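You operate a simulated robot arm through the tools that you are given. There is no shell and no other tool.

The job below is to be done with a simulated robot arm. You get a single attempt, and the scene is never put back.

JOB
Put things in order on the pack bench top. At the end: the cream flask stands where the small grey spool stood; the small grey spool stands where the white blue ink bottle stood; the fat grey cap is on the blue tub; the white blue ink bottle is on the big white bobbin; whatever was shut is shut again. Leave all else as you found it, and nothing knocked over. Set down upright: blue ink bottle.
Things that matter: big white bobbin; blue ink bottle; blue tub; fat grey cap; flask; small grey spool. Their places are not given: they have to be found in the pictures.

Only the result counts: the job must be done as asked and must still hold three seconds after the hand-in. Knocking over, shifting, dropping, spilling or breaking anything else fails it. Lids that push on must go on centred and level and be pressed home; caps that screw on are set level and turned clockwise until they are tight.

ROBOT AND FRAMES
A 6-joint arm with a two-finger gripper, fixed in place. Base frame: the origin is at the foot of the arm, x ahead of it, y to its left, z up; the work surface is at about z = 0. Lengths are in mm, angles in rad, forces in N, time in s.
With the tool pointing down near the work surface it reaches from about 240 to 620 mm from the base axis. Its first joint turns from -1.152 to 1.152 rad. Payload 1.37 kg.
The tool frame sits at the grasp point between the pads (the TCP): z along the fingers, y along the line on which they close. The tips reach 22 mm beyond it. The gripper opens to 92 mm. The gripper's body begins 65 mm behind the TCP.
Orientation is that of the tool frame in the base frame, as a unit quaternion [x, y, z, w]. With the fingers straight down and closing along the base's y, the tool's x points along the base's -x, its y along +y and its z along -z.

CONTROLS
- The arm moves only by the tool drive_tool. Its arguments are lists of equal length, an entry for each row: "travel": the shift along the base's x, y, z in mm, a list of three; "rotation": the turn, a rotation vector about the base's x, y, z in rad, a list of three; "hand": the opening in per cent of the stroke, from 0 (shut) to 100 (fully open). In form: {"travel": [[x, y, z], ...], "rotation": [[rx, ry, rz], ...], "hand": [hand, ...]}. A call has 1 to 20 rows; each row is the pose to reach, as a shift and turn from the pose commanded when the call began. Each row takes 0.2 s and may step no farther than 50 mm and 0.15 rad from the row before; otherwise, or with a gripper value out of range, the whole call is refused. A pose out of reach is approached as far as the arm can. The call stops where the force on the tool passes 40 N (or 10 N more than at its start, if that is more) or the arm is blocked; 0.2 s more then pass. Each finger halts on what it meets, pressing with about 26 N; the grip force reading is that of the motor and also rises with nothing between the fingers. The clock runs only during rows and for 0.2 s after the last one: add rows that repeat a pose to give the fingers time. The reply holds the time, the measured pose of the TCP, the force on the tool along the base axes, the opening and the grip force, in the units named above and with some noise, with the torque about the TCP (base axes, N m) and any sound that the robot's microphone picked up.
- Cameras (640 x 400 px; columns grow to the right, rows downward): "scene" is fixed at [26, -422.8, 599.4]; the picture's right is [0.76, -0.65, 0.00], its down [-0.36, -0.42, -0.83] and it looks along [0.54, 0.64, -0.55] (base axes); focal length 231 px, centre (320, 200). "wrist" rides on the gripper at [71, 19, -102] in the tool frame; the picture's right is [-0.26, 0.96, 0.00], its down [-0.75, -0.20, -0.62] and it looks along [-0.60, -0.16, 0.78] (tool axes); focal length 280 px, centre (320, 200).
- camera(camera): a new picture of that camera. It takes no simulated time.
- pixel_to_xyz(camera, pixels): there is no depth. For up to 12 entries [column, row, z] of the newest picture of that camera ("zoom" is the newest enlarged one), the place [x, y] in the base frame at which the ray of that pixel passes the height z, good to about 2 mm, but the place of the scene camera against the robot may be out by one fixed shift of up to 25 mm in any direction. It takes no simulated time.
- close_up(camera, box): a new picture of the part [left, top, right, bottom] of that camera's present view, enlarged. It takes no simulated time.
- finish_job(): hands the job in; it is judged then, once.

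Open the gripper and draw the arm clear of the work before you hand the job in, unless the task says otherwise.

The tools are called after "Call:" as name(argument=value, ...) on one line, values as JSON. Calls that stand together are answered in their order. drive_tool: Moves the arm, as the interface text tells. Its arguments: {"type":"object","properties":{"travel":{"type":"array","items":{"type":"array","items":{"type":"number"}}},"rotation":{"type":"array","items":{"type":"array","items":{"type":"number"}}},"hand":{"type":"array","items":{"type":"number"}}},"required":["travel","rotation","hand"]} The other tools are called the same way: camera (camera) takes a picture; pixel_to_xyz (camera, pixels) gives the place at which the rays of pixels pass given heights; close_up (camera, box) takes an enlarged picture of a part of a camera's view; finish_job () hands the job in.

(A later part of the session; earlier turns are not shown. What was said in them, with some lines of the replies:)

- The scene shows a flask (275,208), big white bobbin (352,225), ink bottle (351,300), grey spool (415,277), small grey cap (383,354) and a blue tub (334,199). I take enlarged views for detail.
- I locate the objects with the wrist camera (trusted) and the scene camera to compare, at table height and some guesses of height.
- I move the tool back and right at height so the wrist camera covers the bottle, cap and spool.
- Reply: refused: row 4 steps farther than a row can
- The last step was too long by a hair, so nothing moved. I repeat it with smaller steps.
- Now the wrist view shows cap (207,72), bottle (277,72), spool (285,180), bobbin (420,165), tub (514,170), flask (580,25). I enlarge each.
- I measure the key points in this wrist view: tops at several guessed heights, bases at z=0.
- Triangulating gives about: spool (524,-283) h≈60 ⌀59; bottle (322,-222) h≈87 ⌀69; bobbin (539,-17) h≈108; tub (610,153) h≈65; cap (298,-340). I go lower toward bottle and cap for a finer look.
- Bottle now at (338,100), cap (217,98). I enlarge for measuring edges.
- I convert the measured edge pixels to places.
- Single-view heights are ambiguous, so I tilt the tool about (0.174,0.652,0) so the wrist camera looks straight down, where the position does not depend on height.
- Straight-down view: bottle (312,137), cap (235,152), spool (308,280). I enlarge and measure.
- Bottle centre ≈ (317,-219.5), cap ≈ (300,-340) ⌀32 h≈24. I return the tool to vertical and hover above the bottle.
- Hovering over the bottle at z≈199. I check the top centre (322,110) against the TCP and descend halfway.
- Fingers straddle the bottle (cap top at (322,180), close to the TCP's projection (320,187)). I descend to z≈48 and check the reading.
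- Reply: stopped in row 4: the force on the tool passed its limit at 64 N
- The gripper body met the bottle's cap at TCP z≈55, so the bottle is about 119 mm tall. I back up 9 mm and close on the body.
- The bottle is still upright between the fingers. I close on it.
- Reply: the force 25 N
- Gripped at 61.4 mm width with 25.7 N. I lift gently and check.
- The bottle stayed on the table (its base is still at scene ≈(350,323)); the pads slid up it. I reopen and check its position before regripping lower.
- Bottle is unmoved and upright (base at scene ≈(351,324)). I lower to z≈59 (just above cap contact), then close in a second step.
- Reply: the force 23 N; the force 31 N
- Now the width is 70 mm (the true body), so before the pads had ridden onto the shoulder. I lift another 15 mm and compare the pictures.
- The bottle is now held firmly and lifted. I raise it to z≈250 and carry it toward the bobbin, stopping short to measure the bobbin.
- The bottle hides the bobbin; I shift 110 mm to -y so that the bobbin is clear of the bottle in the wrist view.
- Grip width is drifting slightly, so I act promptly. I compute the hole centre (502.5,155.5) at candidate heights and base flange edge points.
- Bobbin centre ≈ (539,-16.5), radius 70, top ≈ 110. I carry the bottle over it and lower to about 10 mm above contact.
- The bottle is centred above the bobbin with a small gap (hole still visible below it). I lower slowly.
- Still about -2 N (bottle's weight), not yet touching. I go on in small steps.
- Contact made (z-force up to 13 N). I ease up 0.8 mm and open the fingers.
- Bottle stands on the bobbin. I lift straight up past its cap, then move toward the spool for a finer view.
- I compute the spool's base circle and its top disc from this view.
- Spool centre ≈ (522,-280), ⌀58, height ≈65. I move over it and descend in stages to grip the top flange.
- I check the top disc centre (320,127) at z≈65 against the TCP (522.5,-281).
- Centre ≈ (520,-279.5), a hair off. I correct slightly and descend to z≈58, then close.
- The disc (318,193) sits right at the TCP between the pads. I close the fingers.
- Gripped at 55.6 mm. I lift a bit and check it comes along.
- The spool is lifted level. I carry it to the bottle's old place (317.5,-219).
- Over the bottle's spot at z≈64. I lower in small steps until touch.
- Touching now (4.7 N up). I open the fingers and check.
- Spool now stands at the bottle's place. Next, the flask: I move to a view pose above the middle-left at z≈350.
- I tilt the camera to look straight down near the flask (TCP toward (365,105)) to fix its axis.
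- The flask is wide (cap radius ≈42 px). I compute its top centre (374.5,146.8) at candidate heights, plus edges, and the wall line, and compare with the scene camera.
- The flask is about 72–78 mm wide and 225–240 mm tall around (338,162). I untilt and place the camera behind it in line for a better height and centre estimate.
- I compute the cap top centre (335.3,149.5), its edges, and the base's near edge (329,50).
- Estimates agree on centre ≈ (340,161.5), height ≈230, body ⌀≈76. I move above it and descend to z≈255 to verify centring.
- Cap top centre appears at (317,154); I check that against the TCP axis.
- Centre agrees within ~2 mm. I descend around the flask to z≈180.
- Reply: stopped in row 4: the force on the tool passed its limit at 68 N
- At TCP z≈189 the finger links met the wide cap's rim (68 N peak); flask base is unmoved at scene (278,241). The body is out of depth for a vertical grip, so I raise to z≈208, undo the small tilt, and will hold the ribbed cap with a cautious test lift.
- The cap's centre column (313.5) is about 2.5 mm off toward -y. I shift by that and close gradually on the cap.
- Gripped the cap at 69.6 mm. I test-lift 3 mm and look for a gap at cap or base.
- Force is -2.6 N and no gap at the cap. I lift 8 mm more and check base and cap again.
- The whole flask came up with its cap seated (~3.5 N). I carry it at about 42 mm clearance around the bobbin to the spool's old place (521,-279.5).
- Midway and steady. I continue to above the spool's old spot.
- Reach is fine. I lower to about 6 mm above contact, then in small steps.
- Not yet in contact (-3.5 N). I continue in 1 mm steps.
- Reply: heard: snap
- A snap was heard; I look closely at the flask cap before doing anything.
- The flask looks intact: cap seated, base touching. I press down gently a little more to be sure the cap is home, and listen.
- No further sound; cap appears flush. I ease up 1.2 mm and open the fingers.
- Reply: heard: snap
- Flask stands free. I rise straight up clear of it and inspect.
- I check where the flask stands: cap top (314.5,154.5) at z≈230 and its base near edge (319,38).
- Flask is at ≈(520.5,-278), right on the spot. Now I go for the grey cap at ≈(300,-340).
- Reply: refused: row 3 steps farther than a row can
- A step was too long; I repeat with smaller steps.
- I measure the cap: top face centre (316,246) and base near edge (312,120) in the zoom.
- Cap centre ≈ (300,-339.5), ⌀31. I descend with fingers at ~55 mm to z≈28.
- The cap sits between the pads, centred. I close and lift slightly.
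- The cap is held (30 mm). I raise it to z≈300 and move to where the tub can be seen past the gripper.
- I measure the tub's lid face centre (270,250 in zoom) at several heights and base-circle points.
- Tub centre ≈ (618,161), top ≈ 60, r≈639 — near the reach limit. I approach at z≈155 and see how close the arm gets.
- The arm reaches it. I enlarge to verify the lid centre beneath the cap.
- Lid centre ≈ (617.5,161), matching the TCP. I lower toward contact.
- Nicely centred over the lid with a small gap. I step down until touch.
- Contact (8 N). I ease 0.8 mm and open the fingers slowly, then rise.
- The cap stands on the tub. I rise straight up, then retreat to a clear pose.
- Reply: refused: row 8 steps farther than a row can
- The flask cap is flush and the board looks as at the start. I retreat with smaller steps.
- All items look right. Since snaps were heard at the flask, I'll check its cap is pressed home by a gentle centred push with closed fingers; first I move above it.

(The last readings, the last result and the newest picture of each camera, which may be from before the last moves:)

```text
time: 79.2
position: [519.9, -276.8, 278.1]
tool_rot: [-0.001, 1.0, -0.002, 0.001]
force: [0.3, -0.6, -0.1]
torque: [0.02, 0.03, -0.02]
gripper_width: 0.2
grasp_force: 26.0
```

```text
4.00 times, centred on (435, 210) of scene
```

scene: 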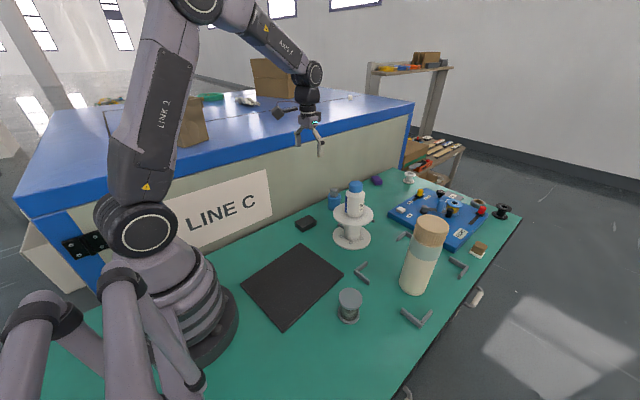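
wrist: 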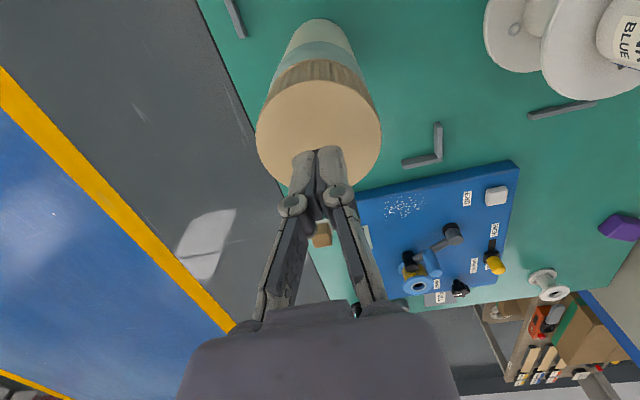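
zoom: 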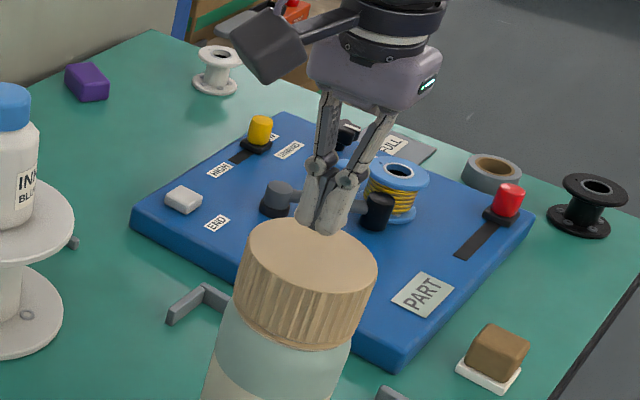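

Closed fingertips are ~26 mm above the cap's centre. I descend carefully until touch.

Call:
drive_tool(travel=[[0, -0.5, -10], [0, -0.5, -18], [0, -0.5, -21]], rotation=[[0, 0, 0], [0, 0, 0], [0, 0, 0]], hand=[0, 0, 0])

Call:
drive_tool(travel=[[0, 0, -1.5], [0, 0, -3]], rotation=[[0, 0, 0], [0, 0, 0]], hand=[0, 0])

Call:
close_up(camera="scene", box=[390, 160, 480, 260])

```text
time: 80.0
position: [520.1, -275.9, 257.3]
tool_rot: [0.0, 1.0, -0.001, 0.0]
force: [1.0, -0.3, 0.3]
torque: [0.0, 0.0, 0.03]
gripper_width: 0.2
grasp_force: 26.2
```

```text
time: 80.6
position: [520.8, -276.8, 257.4]
tool_rot: [-0.002, 1.0, -0.002, 0.003]
force: [-1.6, 1.5, 16.4]
torque: [0.01, 0.1, -0.02]
gripper_width: 5.9
grasp_force: 25.5
```

```text
4.00 times, centred on (435, 210) of scene
```

zoom: 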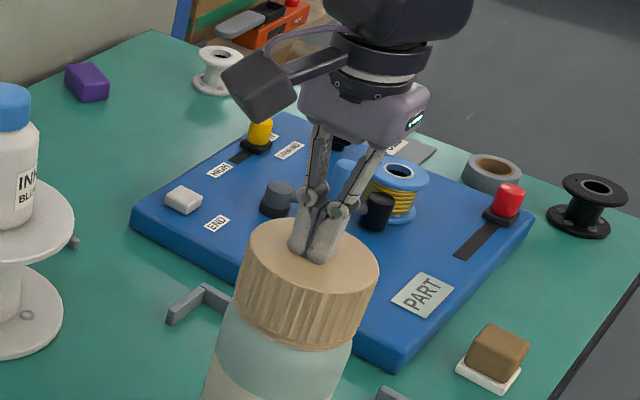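

16 N pressed with no give and no sound: the cap is home. I rise straight up and retreat.

Call:
drive_tool(travel=[[0, 0, 5], [0, 0, 25], [0, 0, 60], [0, 0, 85], [-30, 30, 100], [-60, 60, 110], [-90, 90, 120], [-110, 125, 125], [-120, 160, 125], [-120, 160, 125]], rotation=[[0, 0, 0], [0, 0, 0], [0, 0, 0], [0, 0, 0], [0, 0, 0], [0, 0, 0], [0, 0, 0], [0, 0, 0], [0, 0, 0], [0, 0, 0]], hand=[0, 0, 0, 0, 20, 50, 80, 100, 100, 100])

Call:
camera(camera="scene")

Call:
camera(camera="wrist")

Call:
close_up(camera="scene", box=[320, 180, 480, 330])

```text
time: 82.8
position: [400.9, -117.1, 379.7]
tool_rot: [0.0, 1.0, 0.0, 0.001]
force: [1.1, -0.1, 0.3]
torque: [0.01, 0.02, -0.03]
gripper_width: 92.2
grasp_force: 0.0
```

```text
taken
```

scene: 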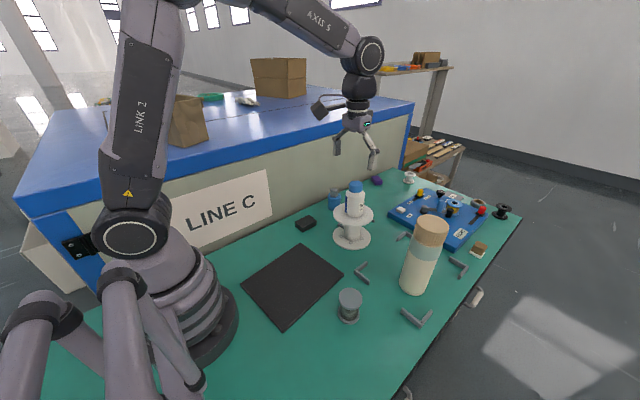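

```text
taken
```

wrist: 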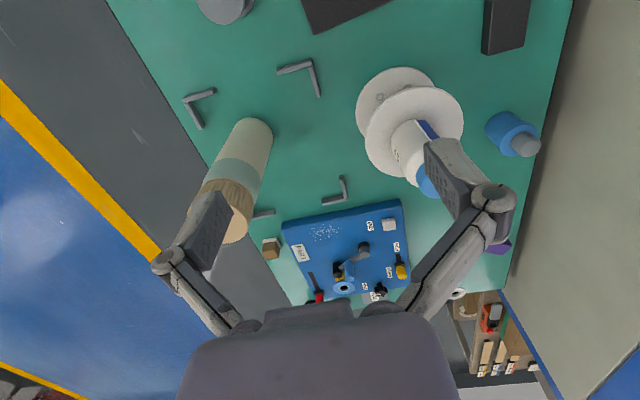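

```text
2.67 times, centred on (400, 255) of scene
```

zoom: 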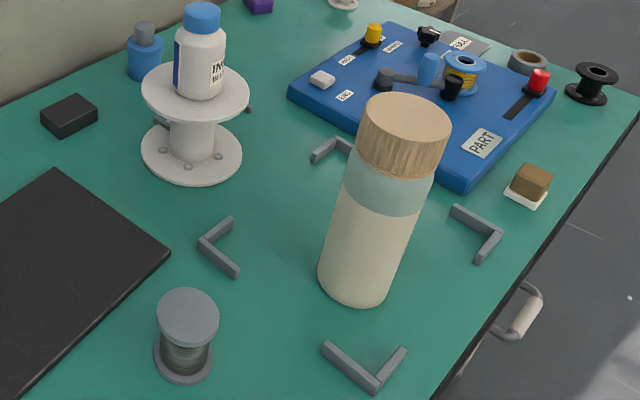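

Everything is in place: flask at the spool's spot, spool at the bottle's spot, bottle upright on the bobbin, and the cap on the closed tub. The gripper is open and clear, so I hand in.

Call:
finish_job()

```text
The job is handed in.
```

I've handed the job in. The last pictures show everything where you asked, with the gripper open and clear of the bench:

- **Cream flask:** it stands at about (520.5, -278), where the small grey spool stood (about (520.5, -279.5)).
- **Small grey spool:** it stands at about (318, -219), where the ink bottle stood.
- **Blue ink bottle:** it is upright and centred on top of the big white bobbin.
- **Fat grey cap:** it rests centred on the blue tub's lid. The tub came with its own blue lid on, so I left that shut and set the cap on top.

These things during the run could matter to the result:

- **Contacts:** the gripper hit the bottle's cap once (64 N peak) and the flask's cap once (68 N peak). Neither shifted visibly. My first grip on the bottle slipped before it lifted, and the second held.
- **Flask cap:** I carried the flask by its ribbed cap, because the gripper could not reach far enough down to hold the body. The microphone picked up a "snap" as I set it down and another as I let go. I then pressed the cap with 16 N and felt no give and heard nothing more. It looks fully seated, but I don't know what made the sounds.

Nothing else on the bench looks moved or knocked over.
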